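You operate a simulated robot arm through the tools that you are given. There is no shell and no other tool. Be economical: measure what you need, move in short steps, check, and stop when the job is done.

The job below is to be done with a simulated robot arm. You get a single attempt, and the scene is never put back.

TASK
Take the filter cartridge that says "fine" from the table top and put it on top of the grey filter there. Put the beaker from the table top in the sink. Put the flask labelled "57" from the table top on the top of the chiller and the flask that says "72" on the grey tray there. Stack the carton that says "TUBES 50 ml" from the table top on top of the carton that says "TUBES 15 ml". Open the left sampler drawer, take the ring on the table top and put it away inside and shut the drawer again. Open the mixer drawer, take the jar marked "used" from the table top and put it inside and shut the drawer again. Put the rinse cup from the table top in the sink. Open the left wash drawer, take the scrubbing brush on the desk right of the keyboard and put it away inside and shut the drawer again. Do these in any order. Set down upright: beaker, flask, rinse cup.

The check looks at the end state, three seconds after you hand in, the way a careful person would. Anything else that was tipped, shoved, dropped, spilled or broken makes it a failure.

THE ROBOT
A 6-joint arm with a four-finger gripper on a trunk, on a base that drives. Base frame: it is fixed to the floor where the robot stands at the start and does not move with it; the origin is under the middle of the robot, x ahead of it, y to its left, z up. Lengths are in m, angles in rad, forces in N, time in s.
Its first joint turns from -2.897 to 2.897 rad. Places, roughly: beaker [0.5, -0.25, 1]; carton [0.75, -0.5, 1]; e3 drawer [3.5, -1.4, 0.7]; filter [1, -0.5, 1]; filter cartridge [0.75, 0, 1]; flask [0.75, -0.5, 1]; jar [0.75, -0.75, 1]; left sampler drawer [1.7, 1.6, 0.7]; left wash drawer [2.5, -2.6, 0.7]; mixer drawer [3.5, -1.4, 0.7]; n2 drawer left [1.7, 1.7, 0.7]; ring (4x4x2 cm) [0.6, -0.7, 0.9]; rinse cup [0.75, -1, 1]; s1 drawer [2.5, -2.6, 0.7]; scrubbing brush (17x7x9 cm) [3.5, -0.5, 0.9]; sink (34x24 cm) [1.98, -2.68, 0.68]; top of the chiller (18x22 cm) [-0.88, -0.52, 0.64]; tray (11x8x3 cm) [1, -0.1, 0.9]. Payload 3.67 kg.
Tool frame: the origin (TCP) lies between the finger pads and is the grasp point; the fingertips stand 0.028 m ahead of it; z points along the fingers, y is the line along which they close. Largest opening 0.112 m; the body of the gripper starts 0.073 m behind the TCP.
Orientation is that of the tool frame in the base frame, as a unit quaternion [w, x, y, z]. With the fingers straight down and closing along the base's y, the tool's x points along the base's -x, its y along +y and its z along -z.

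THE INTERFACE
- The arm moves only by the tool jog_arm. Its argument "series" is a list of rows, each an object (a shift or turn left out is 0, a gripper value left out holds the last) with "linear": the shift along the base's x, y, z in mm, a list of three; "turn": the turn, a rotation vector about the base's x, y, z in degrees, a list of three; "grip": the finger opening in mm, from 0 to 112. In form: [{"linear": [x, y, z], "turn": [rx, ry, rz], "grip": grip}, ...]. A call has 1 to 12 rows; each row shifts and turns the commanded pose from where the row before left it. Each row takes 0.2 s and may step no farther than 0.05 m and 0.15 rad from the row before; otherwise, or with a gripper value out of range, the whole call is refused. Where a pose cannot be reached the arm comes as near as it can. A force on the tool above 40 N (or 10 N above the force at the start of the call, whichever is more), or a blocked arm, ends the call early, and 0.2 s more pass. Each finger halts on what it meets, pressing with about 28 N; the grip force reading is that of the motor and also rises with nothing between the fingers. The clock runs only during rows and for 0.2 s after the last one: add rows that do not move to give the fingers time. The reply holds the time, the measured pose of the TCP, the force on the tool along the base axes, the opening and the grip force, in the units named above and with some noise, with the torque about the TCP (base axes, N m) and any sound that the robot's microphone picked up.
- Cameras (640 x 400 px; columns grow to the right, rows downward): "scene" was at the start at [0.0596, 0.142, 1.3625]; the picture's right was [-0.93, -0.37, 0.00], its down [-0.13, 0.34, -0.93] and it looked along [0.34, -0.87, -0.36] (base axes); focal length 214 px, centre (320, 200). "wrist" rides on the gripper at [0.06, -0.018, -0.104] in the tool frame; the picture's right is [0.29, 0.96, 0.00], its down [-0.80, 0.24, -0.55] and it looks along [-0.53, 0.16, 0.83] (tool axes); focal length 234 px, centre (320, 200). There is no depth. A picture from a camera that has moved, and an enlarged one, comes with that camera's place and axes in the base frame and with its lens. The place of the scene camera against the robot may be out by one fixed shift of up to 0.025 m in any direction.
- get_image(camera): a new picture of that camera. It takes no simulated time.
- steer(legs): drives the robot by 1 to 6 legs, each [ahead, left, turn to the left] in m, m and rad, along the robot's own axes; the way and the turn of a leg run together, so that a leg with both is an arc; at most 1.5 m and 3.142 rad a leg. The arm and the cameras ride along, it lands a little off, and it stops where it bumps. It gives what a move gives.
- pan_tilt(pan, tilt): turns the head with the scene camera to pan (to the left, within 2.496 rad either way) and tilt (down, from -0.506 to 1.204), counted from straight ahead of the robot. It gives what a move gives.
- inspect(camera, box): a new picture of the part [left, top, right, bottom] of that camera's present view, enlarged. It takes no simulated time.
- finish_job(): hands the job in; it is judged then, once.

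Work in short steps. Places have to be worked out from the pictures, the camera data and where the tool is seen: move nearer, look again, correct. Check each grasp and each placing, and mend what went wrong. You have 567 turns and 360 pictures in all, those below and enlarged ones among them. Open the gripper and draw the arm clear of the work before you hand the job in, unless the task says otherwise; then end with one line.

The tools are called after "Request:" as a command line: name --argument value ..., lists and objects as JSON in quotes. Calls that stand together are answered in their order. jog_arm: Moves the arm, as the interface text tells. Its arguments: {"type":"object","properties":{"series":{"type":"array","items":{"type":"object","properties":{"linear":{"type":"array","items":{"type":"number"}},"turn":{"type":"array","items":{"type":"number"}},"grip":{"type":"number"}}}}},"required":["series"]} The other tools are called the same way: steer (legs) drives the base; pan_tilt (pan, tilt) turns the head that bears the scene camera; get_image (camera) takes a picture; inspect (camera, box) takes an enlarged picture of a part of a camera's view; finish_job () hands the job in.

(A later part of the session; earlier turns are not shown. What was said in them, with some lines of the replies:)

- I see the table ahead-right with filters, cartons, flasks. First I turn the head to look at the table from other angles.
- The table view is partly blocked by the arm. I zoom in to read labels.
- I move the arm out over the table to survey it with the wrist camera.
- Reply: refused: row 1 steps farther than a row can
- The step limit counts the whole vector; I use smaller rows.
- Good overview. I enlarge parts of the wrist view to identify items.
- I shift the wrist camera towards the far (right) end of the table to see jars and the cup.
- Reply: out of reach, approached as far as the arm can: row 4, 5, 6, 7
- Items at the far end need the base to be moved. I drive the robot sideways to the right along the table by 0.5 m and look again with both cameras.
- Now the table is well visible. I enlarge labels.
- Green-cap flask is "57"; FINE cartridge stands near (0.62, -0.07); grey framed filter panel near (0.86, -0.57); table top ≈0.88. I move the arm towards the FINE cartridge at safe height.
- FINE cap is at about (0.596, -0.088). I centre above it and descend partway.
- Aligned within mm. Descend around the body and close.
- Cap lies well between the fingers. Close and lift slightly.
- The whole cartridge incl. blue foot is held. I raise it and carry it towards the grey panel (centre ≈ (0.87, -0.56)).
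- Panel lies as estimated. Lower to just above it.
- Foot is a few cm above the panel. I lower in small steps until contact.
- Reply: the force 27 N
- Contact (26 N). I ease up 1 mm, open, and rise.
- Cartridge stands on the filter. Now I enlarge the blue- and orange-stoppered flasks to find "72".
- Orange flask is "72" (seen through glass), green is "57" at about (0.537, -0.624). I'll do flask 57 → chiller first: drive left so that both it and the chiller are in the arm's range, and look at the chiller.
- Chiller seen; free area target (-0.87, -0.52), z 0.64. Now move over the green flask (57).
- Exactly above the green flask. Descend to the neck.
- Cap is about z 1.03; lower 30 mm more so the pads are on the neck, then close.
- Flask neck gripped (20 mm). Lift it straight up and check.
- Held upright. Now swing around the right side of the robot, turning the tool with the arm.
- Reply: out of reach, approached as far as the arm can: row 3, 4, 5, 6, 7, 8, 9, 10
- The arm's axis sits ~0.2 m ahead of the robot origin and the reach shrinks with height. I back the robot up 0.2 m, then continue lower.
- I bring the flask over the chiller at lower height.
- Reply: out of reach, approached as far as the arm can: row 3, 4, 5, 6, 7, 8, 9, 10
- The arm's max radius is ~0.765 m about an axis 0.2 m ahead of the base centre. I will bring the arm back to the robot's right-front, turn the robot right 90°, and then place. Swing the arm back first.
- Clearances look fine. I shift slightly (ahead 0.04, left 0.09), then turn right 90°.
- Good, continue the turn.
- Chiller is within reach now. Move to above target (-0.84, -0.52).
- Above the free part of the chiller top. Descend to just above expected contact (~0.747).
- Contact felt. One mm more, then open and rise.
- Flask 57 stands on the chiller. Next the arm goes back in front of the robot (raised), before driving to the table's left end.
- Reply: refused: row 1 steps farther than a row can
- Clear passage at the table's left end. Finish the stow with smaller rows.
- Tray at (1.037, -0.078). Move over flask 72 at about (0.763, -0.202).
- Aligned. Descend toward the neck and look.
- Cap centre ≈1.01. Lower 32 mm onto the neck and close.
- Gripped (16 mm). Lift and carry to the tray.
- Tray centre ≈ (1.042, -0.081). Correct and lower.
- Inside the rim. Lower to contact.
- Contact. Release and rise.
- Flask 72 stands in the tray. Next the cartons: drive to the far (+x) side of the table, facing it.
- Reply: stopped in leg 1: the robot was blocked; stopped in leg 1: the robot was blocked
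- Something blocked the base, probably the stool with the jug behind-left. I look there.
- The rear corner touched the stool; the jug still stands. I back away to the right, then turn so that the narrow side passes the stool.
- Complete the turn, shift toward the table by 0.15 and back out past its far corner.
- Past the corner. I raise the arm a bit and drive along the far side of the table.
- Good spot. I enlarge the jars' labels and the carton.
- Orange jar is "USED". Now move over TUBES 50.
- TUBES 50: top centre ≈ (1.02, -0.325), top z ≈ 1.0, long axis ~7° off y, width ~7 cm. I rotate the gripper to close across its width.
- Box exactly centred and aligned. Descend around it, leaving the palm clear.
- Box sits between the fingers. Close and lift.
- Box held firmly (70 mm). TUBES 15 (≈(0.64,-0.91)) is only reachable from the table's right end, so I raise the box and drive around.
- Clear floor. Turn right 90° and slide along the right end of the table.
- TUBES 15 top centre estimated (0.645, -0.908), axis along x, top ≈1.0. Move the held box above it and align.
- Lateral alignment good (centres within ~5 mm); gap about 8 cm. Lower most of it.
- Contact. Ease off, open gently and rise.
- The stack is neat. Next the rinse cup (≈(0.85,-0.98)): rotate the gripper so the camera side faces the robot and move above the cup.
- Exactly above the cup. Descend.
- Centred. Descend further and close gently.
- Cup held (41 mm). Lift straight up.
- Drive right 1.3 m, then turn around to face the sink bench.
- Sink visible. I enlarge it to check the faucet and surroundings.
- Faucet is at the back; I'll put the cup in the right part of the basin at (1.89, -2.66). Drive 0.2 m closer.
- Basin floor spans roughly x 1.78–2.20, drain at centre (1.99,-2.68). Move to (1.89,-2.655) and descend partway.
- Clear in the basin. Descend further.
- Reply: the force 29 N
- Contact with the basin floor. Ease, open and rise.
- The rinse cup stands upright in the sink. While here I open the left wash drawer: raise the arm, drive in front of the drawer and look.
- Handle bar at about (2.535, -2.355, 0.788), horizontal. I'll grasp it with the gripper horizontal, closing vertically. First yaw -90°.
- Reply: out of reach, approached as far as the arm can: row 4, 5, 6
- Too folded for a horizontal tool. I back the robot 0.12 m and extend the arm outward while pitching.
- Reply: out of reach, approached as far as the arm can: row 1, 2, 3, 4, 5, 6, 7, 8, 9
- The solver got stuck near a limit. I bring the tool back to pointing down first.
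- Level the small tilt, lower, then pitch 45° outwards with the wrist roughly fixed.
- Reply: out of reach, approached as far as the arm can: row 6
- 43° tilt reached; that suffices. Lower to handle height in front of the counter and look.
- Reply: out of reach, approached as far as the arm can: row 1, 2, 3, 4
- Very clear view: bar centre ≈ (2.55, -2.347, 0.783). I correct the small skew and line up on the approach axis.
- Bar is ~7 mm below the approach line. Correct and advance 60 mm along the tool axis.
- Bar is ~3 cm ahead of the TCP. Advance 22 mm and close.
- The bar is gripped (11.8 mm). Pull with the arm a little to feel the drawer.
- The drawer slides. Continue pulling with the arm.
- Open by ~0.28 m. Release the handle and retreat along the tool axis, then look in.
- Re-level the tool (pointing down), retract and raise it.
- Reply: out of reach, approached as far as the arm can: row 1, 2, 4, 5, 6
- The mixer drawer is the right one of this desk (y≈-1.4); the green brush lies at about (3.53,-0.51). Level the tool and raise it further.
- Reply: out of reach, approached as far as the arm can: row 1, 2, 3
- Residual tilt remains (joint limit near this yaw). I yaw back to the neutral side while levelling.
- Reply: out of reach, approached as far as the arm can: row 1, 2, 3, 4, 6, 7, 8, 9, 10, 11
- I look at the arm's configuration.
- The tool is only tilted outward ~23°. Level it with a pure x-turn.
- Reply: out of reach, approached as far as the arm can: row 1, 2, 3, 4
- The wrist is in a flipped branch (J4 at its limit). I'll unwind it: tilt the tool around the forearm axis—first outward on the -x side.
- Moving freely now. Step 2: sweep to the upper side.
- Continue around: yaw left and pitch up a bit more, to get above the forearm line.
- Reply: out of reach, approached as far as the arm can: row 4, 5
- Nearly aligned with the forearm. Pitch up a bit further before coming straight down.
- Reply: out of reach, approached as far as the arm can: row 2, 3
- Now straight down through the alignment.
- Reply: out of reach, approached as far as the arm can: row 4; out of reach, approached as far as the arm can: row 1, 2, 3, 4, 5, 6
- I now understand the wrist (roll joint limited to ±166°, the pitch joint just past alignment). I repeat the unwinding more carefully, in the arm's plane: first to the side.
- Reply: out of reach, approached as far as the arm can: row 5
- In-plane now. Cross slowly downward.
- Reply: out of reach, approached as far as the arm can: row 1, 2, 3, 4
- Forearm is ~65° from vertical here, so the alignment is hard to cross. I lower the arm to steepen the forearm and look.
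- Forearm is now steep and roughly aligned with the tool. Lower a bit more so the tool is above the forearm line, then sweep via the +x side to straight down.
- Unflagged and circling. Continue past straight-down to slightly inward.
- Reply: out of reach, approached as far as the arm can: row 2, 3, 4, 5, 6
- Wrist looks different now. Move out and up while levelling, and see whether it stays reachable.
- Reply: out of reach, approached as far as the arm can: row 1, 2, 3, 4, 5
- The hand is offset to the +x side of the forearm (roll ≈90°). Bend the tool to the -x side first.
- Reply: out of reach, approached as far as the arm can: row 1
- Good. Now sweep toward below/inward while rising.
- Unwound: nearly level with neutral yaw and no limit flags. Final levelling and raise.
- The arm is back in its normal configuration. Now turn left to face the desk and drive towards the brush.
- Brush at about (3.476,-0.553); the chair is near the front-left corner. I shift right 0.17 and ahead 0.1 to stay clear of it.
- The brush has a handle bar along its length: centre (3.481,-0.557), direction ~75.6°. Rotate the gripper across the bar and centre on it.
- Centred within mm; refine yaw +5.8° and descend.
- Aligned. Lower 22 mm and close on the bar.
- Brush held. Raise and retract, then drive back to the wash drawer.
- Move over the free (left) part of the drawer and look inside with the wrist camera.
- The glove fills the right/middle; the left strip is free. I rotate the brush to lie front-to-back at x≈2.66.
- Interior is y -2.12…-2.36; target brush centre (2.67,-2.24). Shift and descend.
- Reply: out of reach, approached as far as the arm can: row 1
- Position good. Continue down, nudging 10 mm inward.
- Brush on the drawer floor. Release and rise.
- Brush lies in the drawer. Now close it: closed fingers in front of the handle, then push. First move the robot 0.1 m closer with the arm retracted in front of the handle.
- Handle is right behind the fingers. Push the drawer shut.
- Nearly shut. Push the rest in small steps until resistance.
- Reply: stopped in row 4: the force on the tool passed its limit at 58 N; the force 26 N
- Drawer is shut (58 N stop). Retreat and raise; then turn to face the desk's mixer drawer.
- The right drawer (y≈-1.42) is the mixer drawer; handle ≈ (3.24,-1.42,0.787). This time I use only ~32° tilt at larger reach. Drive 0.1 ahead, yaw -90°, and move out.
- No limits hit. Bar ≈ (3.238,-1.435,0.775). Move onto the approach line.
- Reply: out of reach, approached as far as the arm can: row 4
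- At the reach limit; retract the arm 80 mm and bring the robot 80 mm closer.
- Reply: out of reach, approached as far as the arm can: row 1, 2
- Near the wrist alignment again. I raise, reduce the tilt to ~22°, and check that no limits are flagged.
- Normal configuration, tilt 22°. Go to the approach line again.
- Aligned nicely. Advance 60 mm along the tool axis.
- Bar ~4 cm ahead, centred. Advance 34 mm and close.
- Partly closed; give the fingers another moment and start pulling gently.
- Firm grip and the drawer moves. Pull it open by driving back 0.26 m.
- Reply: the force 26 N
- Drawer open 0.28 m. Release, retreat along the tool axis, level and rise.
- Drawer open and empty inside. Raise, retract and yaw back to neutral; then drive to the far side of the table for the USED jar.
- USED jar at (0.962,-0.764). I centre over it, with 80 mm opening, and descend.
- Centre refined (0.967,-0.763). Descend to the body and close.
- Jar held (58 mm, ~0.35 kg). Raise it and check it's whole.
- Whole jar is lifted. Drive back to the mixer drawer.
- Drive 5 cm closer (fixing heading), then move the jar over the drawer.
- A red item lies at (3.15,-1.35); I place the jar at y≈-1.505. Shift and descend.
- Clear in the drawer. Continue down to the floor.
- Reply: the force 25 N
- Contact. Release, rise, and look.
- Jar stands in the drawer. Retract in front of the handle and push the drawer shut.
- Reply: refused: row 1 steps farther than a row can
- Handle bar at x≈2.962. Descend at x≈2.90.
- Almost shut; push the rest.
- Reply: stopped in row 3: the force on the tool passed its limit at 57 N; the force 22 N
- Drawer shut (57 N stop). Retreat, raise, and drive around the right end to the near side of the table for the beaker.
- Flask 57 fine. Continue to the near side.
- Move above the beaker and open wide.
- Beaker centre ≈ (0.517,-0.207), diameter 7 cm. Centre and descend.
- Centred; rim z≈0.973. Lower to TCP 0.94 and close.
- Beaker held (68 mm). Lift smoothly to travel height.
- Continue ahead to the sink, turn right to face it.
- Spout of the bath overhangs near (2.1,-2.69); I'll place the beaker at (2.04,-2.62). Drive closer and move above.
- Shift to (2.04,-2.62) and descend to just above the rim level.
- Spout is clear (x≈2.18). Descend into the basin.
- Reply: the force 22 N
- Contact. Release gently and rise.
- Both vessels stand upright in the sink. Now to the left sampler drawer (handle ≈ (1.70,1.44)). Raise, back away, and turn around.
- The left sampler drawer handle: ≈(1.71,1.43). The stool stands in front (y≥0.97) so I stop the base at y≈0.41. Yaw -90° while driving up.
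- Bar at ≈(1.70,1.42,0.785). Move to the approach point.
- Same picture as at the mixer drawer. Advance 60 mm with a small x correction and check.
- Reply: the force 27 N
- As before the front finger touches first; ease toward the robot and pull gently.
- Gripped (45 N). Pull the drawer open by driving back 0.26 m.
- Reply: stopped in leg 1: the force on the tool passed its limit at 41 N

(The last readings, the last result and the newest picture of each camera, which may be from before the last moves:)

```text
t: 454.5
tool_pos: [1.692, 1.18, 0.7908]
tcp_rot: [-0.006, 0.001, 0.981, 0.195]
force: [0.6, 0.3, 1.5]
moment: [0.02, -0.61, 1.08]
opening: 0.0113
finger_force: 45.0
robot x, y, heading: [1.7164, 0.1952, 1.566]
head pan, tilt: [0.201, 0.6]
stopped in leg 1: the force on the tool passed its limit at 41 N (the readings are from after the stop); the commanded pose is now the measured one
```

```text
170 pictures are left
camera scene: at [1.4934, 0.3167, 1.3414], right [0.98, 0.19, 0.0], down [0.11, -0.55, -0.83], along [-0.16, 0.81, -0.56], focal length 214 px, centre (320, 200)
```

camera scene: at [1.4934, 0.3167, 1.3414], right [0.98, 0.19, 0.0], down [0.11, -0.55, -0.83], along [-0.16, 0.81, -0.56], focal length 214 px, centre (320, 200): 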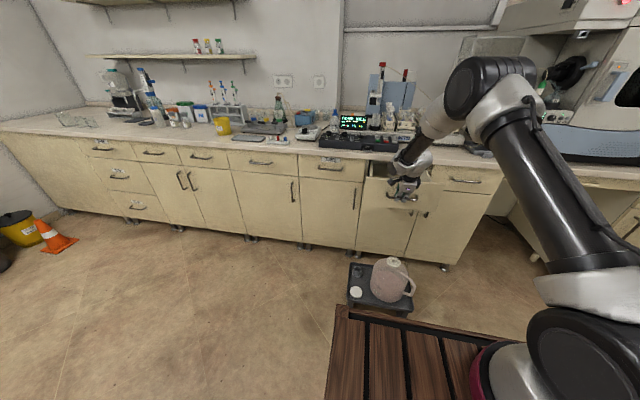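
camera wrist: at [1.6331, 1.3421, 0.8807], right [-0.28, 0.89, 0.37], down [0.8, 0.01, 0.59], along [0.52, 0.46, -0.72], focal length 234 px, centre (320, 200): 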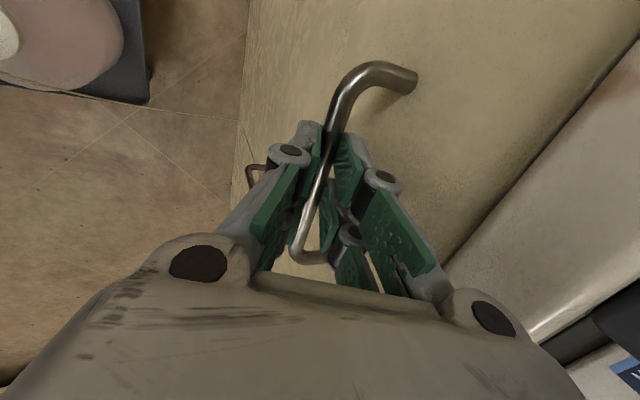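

Drawer is open ~0.24 m, enough for the ring. Release, retreat, level, look inside.

Request:
jog_arm --series '[{"grip": 20}, {"grip": 40}, {"grip": 40}, {"linear": [0, -11, 28]}, {"linear": [0, -13, 32]}, {"linear": [0, -10, 40], "turn": [-5.5, 0, 0]}, {"linear": [0, 0, 40], "turn": [-5.5, 0, 0]}, {"linear": [0, 0, 40], "turn": [-5.6, 0, 0]}, {"linear": [0, 0, 40], "turn": [-5.6, 0, 0]}, {"linear": [0, 0, 40]}]'

Request:
inspect --camera "scene" --box '[330, 110, 500, 320]'

```text
t: 456.7
tool_pos: [1.6911, 1.1481, 1.051]
tcp_rot: [-0.005, 0.003, 1.0, 0.001]
force: [-0.3, 0.3, -1.3]
moment: [-0.04, -0.02, -0.03]
opening: 0.0402
finger_force: 0.1
robot x, y, heading: [1.7209, 0.195, 1.564]
head pan, tilt: [0.201, 0.6]
```

```text
1.90 times, centred on (415, 215) of scene
camera zoom: at [1.4934, 0.3169, 1.3413], right [0.98, 0.19, 0.0], down [0.11, -0.55, -0.82], along [-0.16, 0.81, -0.57], focal length 408 px, centre (139, 171)
```

zoom: 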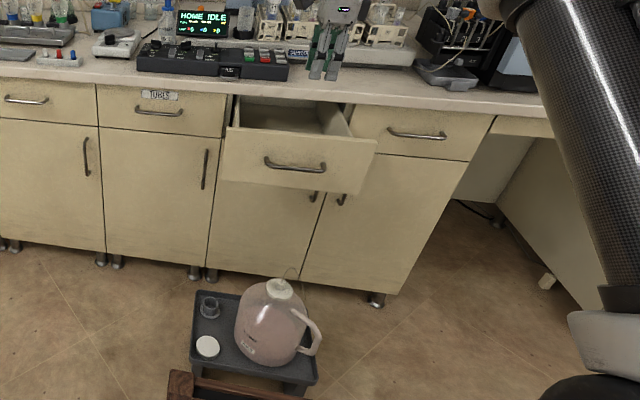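

Drawer open. I raise the arm, neutral yaw, and drive to the far side of the table for the ring (reachable from there with a slight tilt).

Request:
jog_arm --series '[{"linear": [0, -20, 20], "turn": [0, 0, 8.2], "grip": 60}, {"linear": [0, -20, 20], "turn": [0, 0, 8.2]}, {"linear": [0, -20, 20], "turn": [0, 0, 8.2]}, {"linear": [0, -20, 20], "turn": [0, 0, 8.2]}, {"linear": [0, -20, 20], "turn": [0, 0, 8.2]}, {"linear": [0, -20, 20], "turn": [0, 0, 8.2]}, {"linear": [0, -20, 20], "turn": [0, 0, 8.2]}, {"linear": [0, -20, 0], "turn": [0, 0, 8.2]}, {"linear": [0, -20, 0], "turn": [0, 0, 8.2]}, {"linear": [0, -20, 0], "turn": [0, 0, 8.2]}, {"linear": [0, 0, 0], "turn": [0, 0, 8.0]}]'

Request:
steer --legs '[[-0.2, -0.18, 0], [0, 0, 1.575], [0, 0.7, 0]]'

Request:
get_image --camera "wrist"

```text
t: 459.1
tool_pos: [1.6896, 0.9468, 1.1906]
tcp_rot: [-0.006, -0.706, 0.708, -0.003]
force: [-0.3, 0.6, 0.6]
moment: [-0.03, 0.0, -0.01]
opening: 0.0598
finger_force: 0.1
robot x, y, heading: [1.7223, 0.1935, 1.565]
head pan, tilt: [0.201, 0.6]
```

```text
t: 468.2
tool_pos: [1.1546, -0.734, 1.1905]
tcp_rot: [0.002, 1.0, 0.007, 0.007]
force: [1.0, -0.2, -0.5]
moment: [-0.02, -0.02, 0.0]
opening: 0.0601
finger_force: 0.1
robot x, y, heading: [1.9079, -0.6903, -3.129]
head pan, tilt: [0.201, 0.6]
```

```text
168 pictures are left
camera wrist: at [1.2134, -0.7154, 1.2949], right [0.3, -0.95, 0.01], down [-0.8, -0.25, 0.54], along [-0.52, -0.17, -0.84], focal length 234 px, centre (320, 200)
```

wrist: 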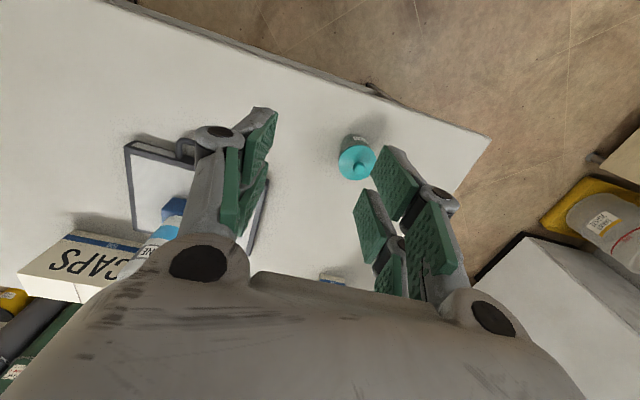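

Drive ahead to x≈1.64 and extend towards the ring.

Request:
steer --legs '[[0.265, 0, -0.012]]'

Request:
jog_arm --series '[{"linear": [-40, 6, 0]}, {"linear": [-40, 6, 0]}, {"linear": [-40, 6, 0]}, {"linear": [-40, 6, 0]}]'

Request:
get_image --camera "wrist"

```text
t: 470.1
tool_pos: [0.8888, -0.728, 1.1901]
tcp_rot: [0.003, 1.0, 0.002, 0.007]
force: [-0.2, -0.6, 0.2]
moment: [0.0, -0.01, -0.01]
opening: 0.06
finger_force: 0.0
robot x, y, heading: [1.6428, -0.6919, -3.14]
head pan, tilt: [0.201, 0.6]
```

```text
t: 471.1
tool_pos: [0.7306, -0.7057, 1.1923]
tcp_rot: [0.002, 1.0, 0.001, 0.005]
force: [0.6, -0.4, 1.5]
moment: [-0.03, 0.1, -0.02]
opening: 0.0601
finger_force: 0.0
robot x, y, heading: [1.64, -0.6912, -3.143]
head pan, tilt: [0.201, 0.6]
```

```text
167 pictures are left
camera wrist: at [0.7886, -0.6866, 1.2962], right [0.29, -0.96, 0.01], down [-0.8, -0.24, 0.55], along [-0.52, -0.17, -0.84], focal length 234 px, centre (320, 200)
```

wrist: 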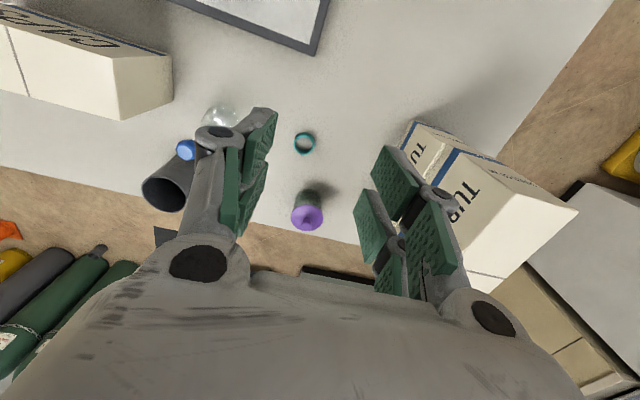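

Ring at (0.645,-0.707). Tilt the tool 12° outward and approach above it.

Request:
jog_arm --series '[{"linear": [-15, 0, -30], "turn": [0, 5.7, 0]}, {"linear": [-15, 0, -40], "turn": [0, 6, 0]}, {"linear": [-15, 0, -40]}, {"linear": [-15, 0, -40]}, {"linear": [-15, 0, -40]}]'

Request:
get_image --camera "wrist"

```text
t: 472.3
tool_pos: [0.6532, -0.7065, 1.0025]
tcp_rot: [0.002, 0.995, 0.002, -0.096]
force: [0.2, 0.0, 0.9]
moment: [-0.02, 0.03, -0.01]
opening: 0.0599
finger_force: 0.0
robot x, y, heading: [1.6399, -0.6931, -3.139]
head pan, tilt: [0.201, 0.6]
```

```text
166 pictures are left
camera wrist: at [0.7327, -0.6879, 1.0923], right [0.29, -0.96, -0.05], down [-0.67, -0.24, 0.7], along [-0.68, -0.16, -0.71], focal length 234 px, centre (320, 200)
```

wrist: 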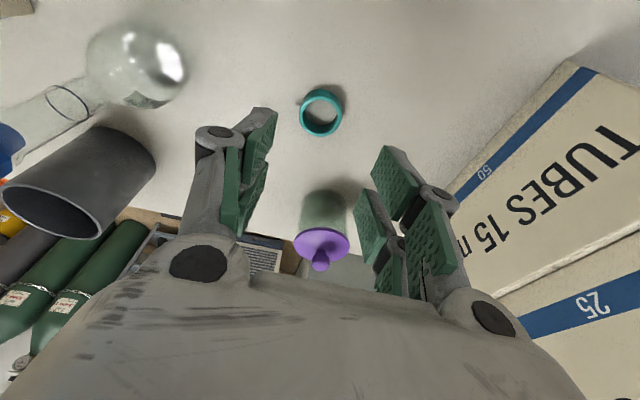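

Ring centred between the fingers. Descend to the table.

Request:
jog_arm --series '[{"linear": [-4, 3, -40]}, {"linear": [0, 0, -30]}, {"linear": [0, 0, -12]}]'

Request:
get_image --camera "wrist"

```text
t: 473.1
tool_pos: [0.6503, -0.7026, 0.9189]
tcp_rot: [0.003, 0.995, 0.002, -0.096]
force: [-0.1, 0.0, 0.6]
moment: [0.02, 0.0, -0.01]
opening: 0.0601
finger_force: 0.0
robot x, y, heading: [1.6387, -0.6914, -3.137]
head pan, tilt: [0.201, 0.6]
```

```text
165 pictures are left
camera wrist: at [0.7294, -0.6834, 1.0097], right [0.29, -0.96, -0.05], down [-0.68, -0.24, 0.7], along [-0.68, -0.16, -0.72], focal length 234 px, centre (320, 200)
```

wrist: 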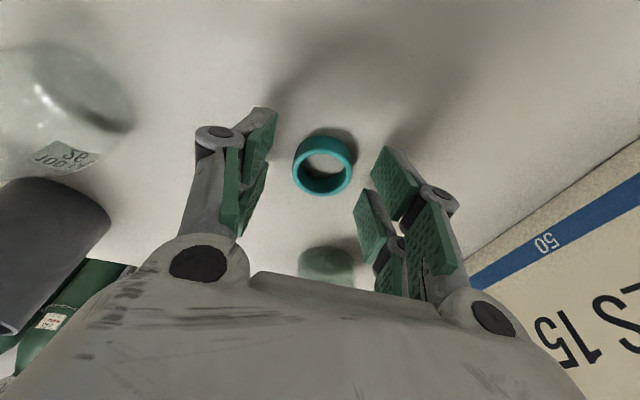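

Ring lies at fingertip position. Lower 6 mm and close.

Request:
jog_arm --series '[{"linear": [0, 0, -4]}, {"linear": [0, 0, -3]}, {"grip": 45}, {"grip": 30}, {"grip": 30}, {"grip": 30}]'

Request:
get_image --camera "wrist"

```text
t: 474.5
tool_pos: [0.65, -0.7022, 0.9124]
tcp_rot: [0.002, 0.995, 0.002, -0.096]
force: [0.0, 0.2, 1.0]
moment: [-0.01, -0.01, 0.0]
opening: 0.0313
finger_force: 28.2
robot x, y, heading: [1.6376, -0.6956, -3.137]
head pan, tilt: [0.201, 0.6]
```

```text
164 pictures are left
camera wrist: at [0.7287, -0.6835, 1.0026], right [0.29, -0.96, -0.05], down [-0.68, -0.24, 0.7], along [-0.68, -0.16, -0.72], focal length 234 px, centre (320, 200)
```

wrist: 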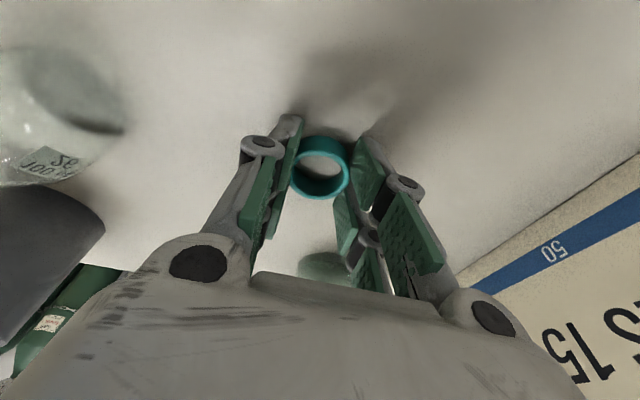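

The fingers hold the ring off-centre (31 mm chord). I open, shift 11 mm in +x and re-grip.

Request:
jog_arm --series '[{"grip": 45}, {"grip": 60}, {"grip": 60}, {"linear": [11, 0, 0]}]'

Request:
get_image --camera "wrist"

```text
t: 475.5
tool_pos: [0.6601, -0.702, 0.9137]
tcp_rot: [0.001, 0.995, 0.002, -0.095]
force: [0.0, -0.6, 0.2]
moment: [-0.01, -0.01, -0.01]
opening: 0.0602
finger_force: 0.1
robot x, y, heading: [1.6372, -0.6932, -3.14]
head pan, tilt: [0.201, 0.6]
```

```text
163 pictures are left
camera wrist: at [0.7395, -0.6839, 1.0027], right [0.29, -0.96, -0.05], down [-0.68, -0.24, 0.7], along [-0.68, -0.16, -0.72], focal length 234 px, centre (320, 200)
```

wrist: 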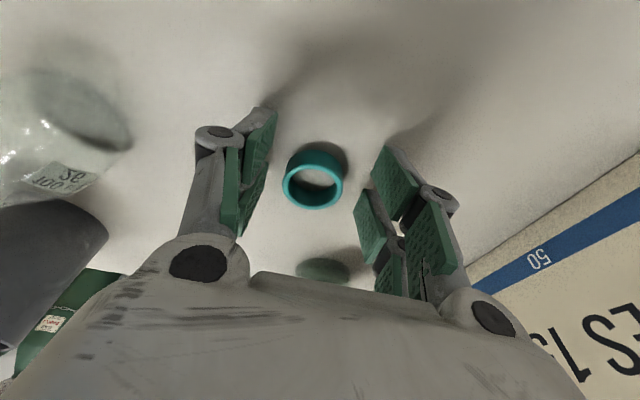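

The ring had been centred after all (it's ~33 mm wide). Move back 7 mm, close and lift.

Request:
jog_arm --series '[{"linear": [-7, 1, -1]}, {"grip": 45}, {"grip": 28}, {"grip": 26}, {"grip": 26}, {"linear": [0, 0, 15]}, {"linear": [0, 0, 30]}]'

Request:
get_image --camera "wrist"

```text
t: 477.1
tool_pos: [0.6531, -0.7023, 0.954]
tcp_rot: [0.002, 0.996, 0.002, -0.095]
force: [-0.7, 0.0, -0.7]
moment: [-0.02, -0.01, 0.01]
opening: 0.0326
finger_force: 28.3
robot x, y, heading: [1.6407, -0.6947, -3.138]
head pan, tilt: [0.201, 0.6]
```

```text
162 pictures are left
camera wrist: at [0.7321, -0.6833, 1.0449], right [0.29, -0.96, -0.05], down [-0.68, -0.24, 0.7], along [-0.68, -0.16, -0.72], focal length 234 px, centre (320, 200)
```

wrist: 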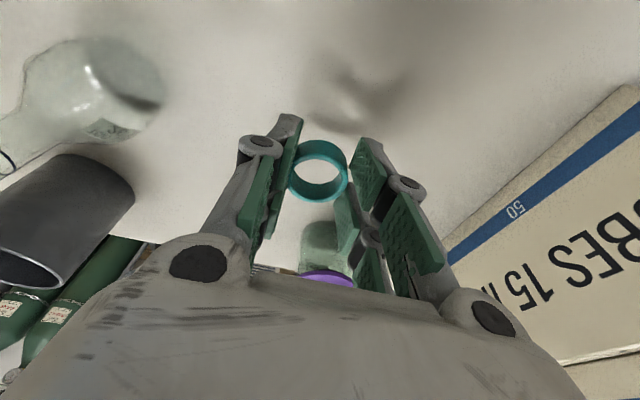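

Ring is held clear of the table. Raise, retract and level the tool.

Request:
jog_arm --series '[{"linear": [0, 0, 40]}, {"linear": [0, 0, 45]}, {"linear": [0, 0, 45]}, {"linear": [10, 0, 45]}, {"linear": [30, 0, 30], "turn": [0, -3.7, 0]}, {"linear": [40, 0, 0], "turn": [0, -3.7, 0]}, {"linear": [40, 0, 0], "turn": [0, -3.6, 0]}, {"linear": [40, 0, 0]}, {"linear": [40, 0, 0]}, {"linear": [40, 0, 0]}]'

Request:
steer --legs '[[-0.28, 0, 0], [0, -0.72, 0], [0, 0, -1.565]]'

Request:
steer --legs '[[0.3, 0.2, 0]]'

Request:
pan_tilt --pan 0.2 --tilt 0.7

Request:
get_image --camera "scene"

Request:
get_image --camera "wrist"

```text
t: 479.3
tool_pos: [0.8934, -0.7005, 1.1597]
tcp_rot: [0.002, 1.0, 0.003, 0.002]
force: [-1.4, 0.6, -0.5]
moment: [0.02, -0.02, -0.01]
opening: 0.0328
finger_force: 28.0
robot x, y, heading: [1.6377, -0.6974, -3.141]
head pan, tilt: [0.201, 0.6]
```

```text
t: 488.5
tool_pos: [1.898, 0.7657, 1.1594]
tcp_rot: [0.001, 0.714, -0.7, 0.0]
force: [-0.4, 0.2, -0.8]
moment: [0.02, 0.02, -0.04]
opening: 0.0317
finger_force: 27.7
robot x, y, heading: [1.9212, 0.021, 1.594]
head pan, tilt: [0.201, 0.6]
```

```text
t: 490.9
tool_pos: [1.6931, 1.0609, 1.1598]
tcp_rot: [0.001, 0.714, -0.7, -0.002]
force: [-0.3, 0.3, 0.4]
moment: [0.0, 0.01, 0.0]
opening: 0.0314
finger_force: 28.6
robot x, y, heading: [1.7147, 0.3188, 1.597]
head pan, tilt: [0.201, 0.6]
```

```text
t: 491.5
tool_pos: [1.6928, 1.0612, 1.1607]
tcp_rot: [0.001, 0.714, -0.7, -0.001]
force: [-0.5, 0.0, 0.0]
moment: [0.0, 0.01, 0.0]
opening: 0.0316
finger_force: 27.8
robot x, y, heading: [1.7156, 0.3153, 1.594]
head pan, tilt: [0.201, 0.7]
```

```text
161 pictures are left
camera scene: at [1.4866, 0.428, 1.3328], right [0.98, 0.22, 0.0], down [0.14, -0.63, -0.77], along [-0.17, 0.75, -0.64], focal length 214 px, centre (320, 200)
```

scene: 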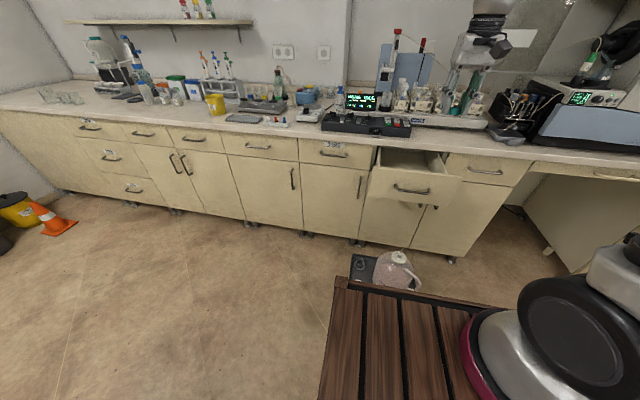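

```text
160 pictures are left
camera wrist: at [1.7135, 1.0017, 1.264], right [-0.95, -0.31, 0.0], down [-0.25, 0.79, 0.55], along [-0.17, 0.53, -0.83], focal length 234 px, centre (320, 200)
```

wrist: 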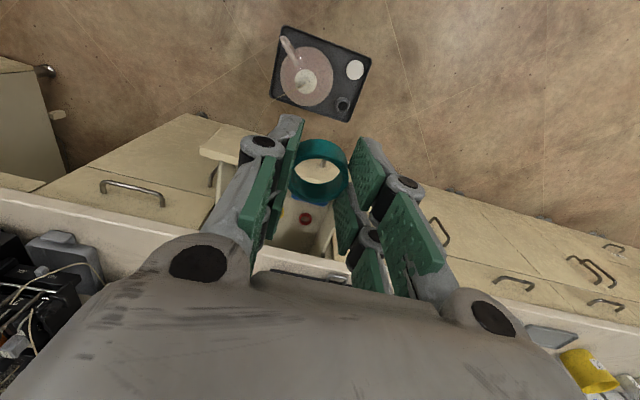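

Ring held. Drive 0.08 m closer and move over the drawer to look inside.

Request:
steer --legs '[[0.09, 0, -0.02]]'

Request:
jog_arm --series '[{"linear": [0, 35, 0]}, {"linear": [0, 35, 0]}, {"linear": [0, 35, -10]}, {"linear": [0, 35, -20]}]'

Request:
get_image --camera "wrist"

```text
t: 492.6
tool_pos: [1.7075, 1.1522, 1.1606]
tcp_rot: [0.001, 0.707, -0.707, -0.001]
force: [0.5, 0.1, 0.8]
moment: [-0.01, -0.01, 0.0]
opening: 0.0312
finger_force: 28.4
robot x, y, heading: [1.7177, 0.4038, 1.571]
head pan, tilt: [0.201, 0.7]
```

```text
t: 493.6
tool_pos: [1.7089, 1.2922, 1.1322]
tcp_rot: [-0.001, -0.707, 0.708, 0.002]
force: [-0.2, 0.0, 0.7]
moment: [0.06, 0.03, 0.01]
opening: 0.0313
finger_force: 28.3
robot x, y, heading: [1.7182, 0.4067, 1.576]
head pan, tilt: [0.201, 0.7]
```

```text
159 pictures are left
camera wrist: at [1.7279, 1.232, 1.2365], right [-0.96, -0.29, 0.0], down [-0.24, 0.8, 0.56], along [-0.16, 0.53, -0.83], focal length 234 px, centre (320, 200)
```

wrist: 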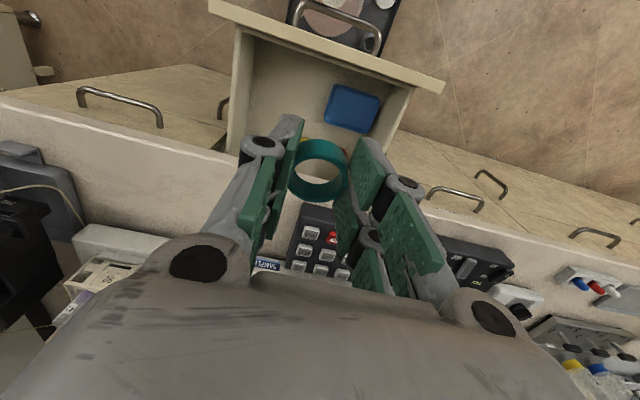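

Left half of the drawer is free. Target (1.745,1.33). Shift and descend partway.

Request:
jog_arm --series '[{"linear": [18, 19, 0]}, {"linear": [18, 19, 0]}, {"linear": [0, 0, -45]}, {"linear": [0, 0, -45]}, {"linear": [0, 0, -45]}, {"linear": [0, 0, -45]}, {"linear": [0, 0, -45]}]'

Request:
get_image --camera "wrist"

```text
t: 495.2
tool_pos: [1.7414, 1.3318, 0.9067]
tcp_rot: [0.002, 0.708, -0.707, -0.001]
force: [-0.6, 0.1, 1.0]
moment: [0.03, -0.01, -0.03]
opening: 0.0311
finger_force: 27.8
robot x, y, heading: [1.7152, 0.4095, 1.577]
head pan, tilt: [0.201, 0.7]
```

```text
158 pictures are left
camera wrist: at [1.7598, 1.2708, 1.0102], right [-0.96, -0.29, 0.0], down [-0.24, 0.8, 0.56], along [-0.16, 0.53, -0.83], focal length 234 px, centre (320, 200)
```

wrist: 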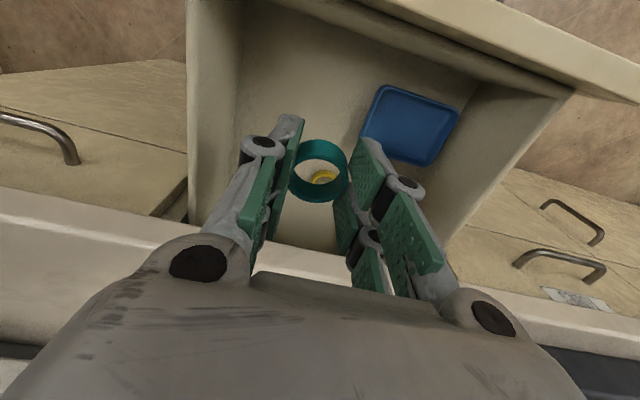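

Clear beneath. Descend and release near the floor.

Request:
jog_arm --series '[{"linear": [5, -5, -45]}, {"linear": [0, 0, -45]}, {"linear": [0, 0, -45]}, {"linear": [0, 0, -22]}, {"linear": [0, 0, -6]}]'

Request:
jog_arm --series '[{"linear": [0, 0, -4]}, {"linear": [0, 0, -4]}]'

```text
t: 496.4
tool_pos: [1.7488, 1.3257, 0.7421]
tcp_rot: [-0.001, -0.707, 0.707, 0.002]
force: [-0.4, 0.2, 0.0]
moment: [0.0, -0.03, 0.0]
opening: 0.0314
finger_force: 27.4
robot x, y, heading: [1.7133, 0.408, 1.573]
head pan, tilt: [0.201, 0.7]
```

```text
t: 497.0
tool_pos: [1.7483, 1.3239, 0.7348]
tcp_rot: [0.001, 0.708, -0.706, 0.0]
force: [0.6, -0.9, 3.5]
moment: [0.06, -0.03, 0.01]
opening: 0.0311
finger_force: 28.3
robot x, y, heading: [1.7172, 0.4055, 1.574]
head pan, tilt: [0.201, 0.7]
```

Touching the floor. Release and rise.

Request:
jog_arm --series '[{"grip": 45}, {"grip": 60}, {"grip": 60}, {"linear": [0, 0, 25]}, {"linear": [0, 0, 45]}, {"linear": [0, 0, 45]}, {"linear": [0, 0, 45]}, {"linear": [0, 0, 45]}]'

Request:
get_image --camera "wrist"

```text
t: 498.8
tool_pos: [1.7471, 1.3255, 0.9389]
tcp_rot: [-0.002, -0.707, 0.707, 0.0]
force: [0.0, 1.1, -0.5]
moment: [-0.07, -0.01, -0.01]
opening: 0.0602
finger_force: 0.0
robot x, y, heading: [1.7121, 0.4093, 1.572]
head pan, tilt: [0.201, 0.7]
```

```text
157 pictures are left
camera wrist: at [1.7658, 1.2651, 1.0435], right [-0.96, -0.29, 0.0], down [-0.24, 0.8, 0.55], along [-0.16, 0.53, -0.83], focal length 234 px, centre (320, 200)
```

wrist: 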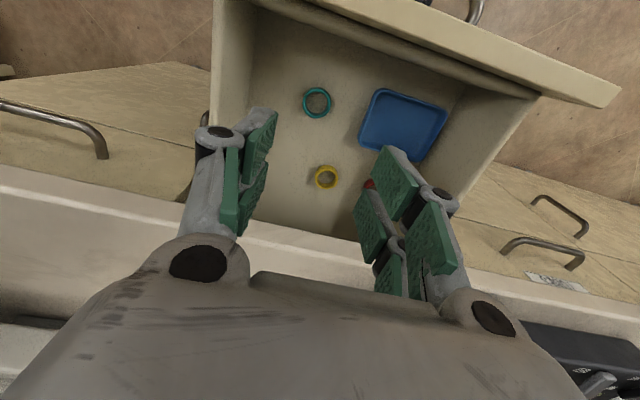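

The ring lies in the drawer. Now retract in front of the handle and push it shut.

Request:
jog_arm --series '[{"linear": [-9, -40, 5], "grip": 10}, {"linear": [-9, -40, 5]}, {"linear": [-9, -40, 0]}, {"linear": [-9, -40, 0]}, {"linear": [-9, -40, 0]}, {"linear": [-8, -45, 0]}]'

Request:
steer --legs '[[0.04, 0, 0]]'

Request:
get_image --camera "wrist"

```text
t: 500.2
tool_pos: [1.6949, 1.0808, 0.9499]
tcp_rot: [0.001, 0.707, -0.707, -0.001]
force: [-0.4, 0.2, -0.4]
moment: [-0.05, 0.0, 0.0]
opening: 0.0101
finger_force: 0.0
robot x, y, heading: [1.7134, 0.4036, 1.574]
head pan, tilt: [0.201, 0.7]
```

```text
t: 501.1
tool_pos: [1.693, 1.1194, 0.9487]
tcp_rot: [0.002, 0.708, -0.706, -0.002]
force: [0.3, -0.3, -0.8]
moment: [-0.01, 0.0, 0.0]
opening: 0.0102
finger_force: 0.0
robot x, y, heading: [1.7121, 0.4452, 1.57]
head pan, tilt: [0.201, 0.7]
```

```text
156 pictures are left
camera wrist: at [1.7122, 1.0592, 1.0529], right [-0.96, -0.29, 0.0], down [-0.24, 0.8, 0.55], along [-0.16, 0.53, -0.83], focal length 234 px, centre (320, 200)
```

wrist: 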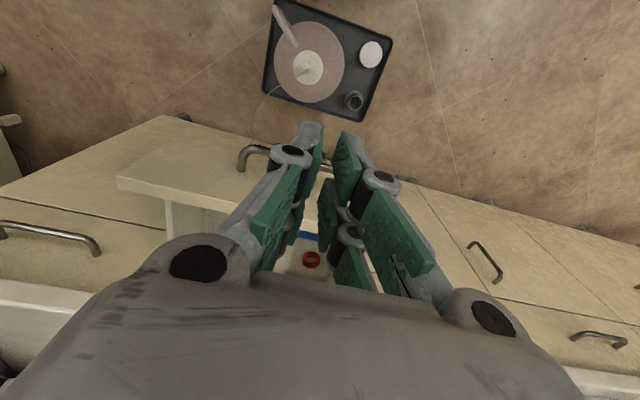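

Handle bar at y≈1.184. Descend and push.

Request:
jog_arm --series '[{"linear": [0, 0, -45]}, {"linear": [0, 0, -45]}, {"linear": [0, 0, -45]}, {"linear": [0, 0, -27]}]'

Request:
jog_arm --series '[{"linear": [0, 35, 0]}, {"linear": [0, 35, 0]}, {"linear": [0, 35, 0]}, {"linear": [0, 35, 0]}, {"linear": [0, 35, 0]}, {"linear": [0, 35, 0]}, {"linear": [0, 25, 0]}]'

Request:
jog_arm --series '[{"linear": [0, 15, 0]}, {"linear": [0, 10, 0]}, {"linear": [0, 8, 0]}, {"linear": [0, 8, 0]}]'

Request:
get_image --camera "scene"

```text
t: 502.1
tool_pos: [1.6917, 1.1192, 0.7893]
tcp_rot: [0.001, 0.707, -0.707, -0.001]
force: [-0.3, -1.5, 0.1]
moment: [0.02, 0.01, 0.01]
opening: 0.01
finger_force: 0.1
robot x, y, heading: [1.7155, 0.4455, 1.57]
head pan, tilt: [0.201, 0.7]
```

```text
t: 503.7
tool_pos: [1.6918, 1.3538, 0.7881]
tcp_rot: [-0.001, -0.707, 0.707, 0.001]
force: [-0.1, 0.2, -0.1]
moment: [0.01, -0.01, -0.01]
opening: 0.0102
finger_force: 0.0
robot x, y, heading: [1.7152, 0.451, 1.573]
head pan, tilt: [0.201, 0.7]
```

```text
t: 504.6
tool_pos: [1.6926, 1.3834, 0.7882]
tcp_rot: [0.005, 0.707, -0.707, 0.002]
force: [-0.3, -21.6, 11.9]
moment: [2.52, -0.29, -0.31]
opening: 0.0099
finger_force: 0.0
robot x, y, heading: [1.7133, 0.4463, 1.572]
head pan, tilt: [0.201, 0.7]
stopped in row 4: the force on the tool passed its limit at 55 N (the readings are from after the stop); the commanded pose is now the measured one
```

```text
155 pictures are left
camera scene: at [1.4875, 0.5604, 1.3329], right [0.98, 0.2, 0.0], down [0.13, -0.63, -0.77], along [-0.15, 0.75, -0.64], focal length 214 px, centre (320, 200)
```

scene: 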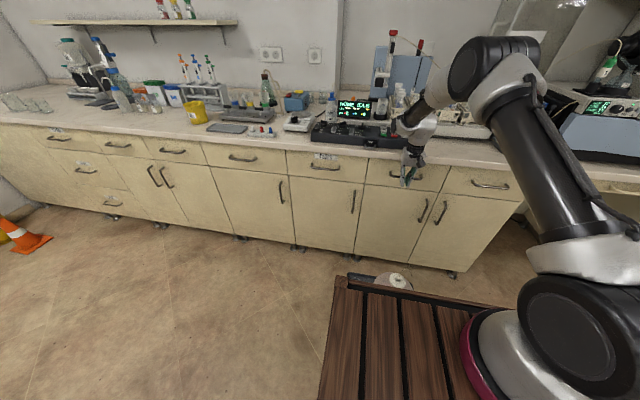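

Shut (55 N stop). Retreat, open the gripper, back away and do a final look around.

Request:
jog_arm --series '[{"linear": [0, -20, 0]}, {"linear": [0, -40, 0]}, {"linear": [0, -40, 15]}, {"linear": [0, -40, 25]}, {"linear": [0, -30, 35]}, {"linear": [0, 0, 45], "grip": 60}, {"linear": [0, 0, 45]}, {"linear": [0, 0, 45]}, {"linear": [0, 0, 45]}, {"linear": [0, 0, 45]}]'

Request:
steer --legs '[[-0.35, 0, 0]]'

Request:
get_image --camera "scene"

Request:
pan_tilt --pan 2.2 --tilt 0.5

Request:
get_image --camera "scene"

```text
t: 506.8
tool_pos: [1.6921, 1.2134, 1.0862]
tcp_rot: [0.004, 0.708, -0.706, 0.003]
force: [-0.2, 0.3, -0.3]
moment: [-0.02, 0.01, -0.01]
opening: 0.0601
finger_force: 0.1
robot x, y, heading: [1.7128, 0.4442, 1.573]
head pan, tilt: [0.201, 0.7]
```

```text
t: 509.1
tool_pos: [1.6942, 0.8591, 1.0876]
tcp_rot: [0.005, 0.708, -0.706, 0.001]
force: [0.3, 0.4, 0.5]
moment: [-0.02, 0.03, 0.01]
opening: 0.0598
finger_force: 0.1
robot x, y, heading: [1.7175, 0.0883, 1.574]
head pan, tilt: [0.201, 0.7]
```

```text
154 pictures are left
camera scene: at [1.4882, 0.2083, 1.3328], right [0.98, 0.2, 0.0], down [0.13, -0.63, -0.76], along [-0.15, 0.75, -0.64], focal length 214 px, centre (320, 200)
```

scene: 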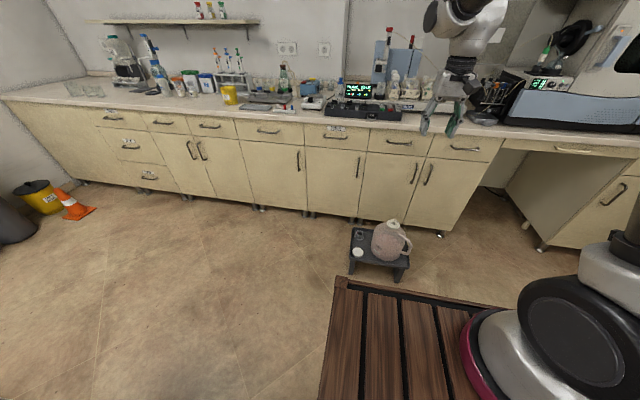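

```text
t: 511.0
tool_pos: [1.6937, 0.86, 1.087]
tcp_rot: [0.004, 0.709, -0.706, 0.002]
force: [-0.1, -0.5, 0.4]
moment: [0.04, 0.0, 0.01]
opening: 0.0599
finger_force: 0.1
robot x, y, heading: [1.7143, 0.0924, 1.574]
head pan, tilt: [2.201, 0.499]
```

```text
153 pictures are left
camera scene: at [1.4318, 0.0714, 1.3505], right [-0.59, 0.81, 0.0], down [0.39, 0.28, -0.88], along [-0.71, -0.52, -0.48], focal length 214 px, centre (320, 200)
```

scene: 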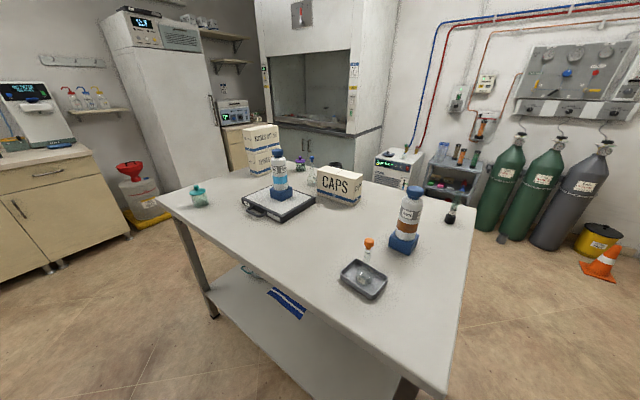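

Request:
inspect --camera "scene" --box '[160, 100, 470, 310]'

```text
1.90 times, centred on (315, 205) of scene
camera zoom: at [1.4318, 0.0714, 1.3505], right [-0.59, 0.81, 0.0], down [0.39, 0.28, -0.88], along [-0.71, -0.52, -0.48], focal length 408 px, centre (330, 190)
```

zoom: 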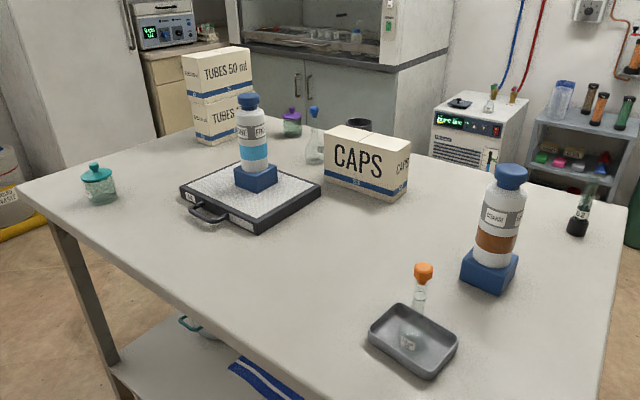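

Everything is in place: the gripper is open and the arm is clear. Handing in.

Request:
finish_job

```text
The job is handed in.
```

All of the moves in the task are done, and all three drawers are shut again. While driving, the base bumped the stool in front of the sampler drawers once. It may have shifted slightly, but its jug stayed upright.
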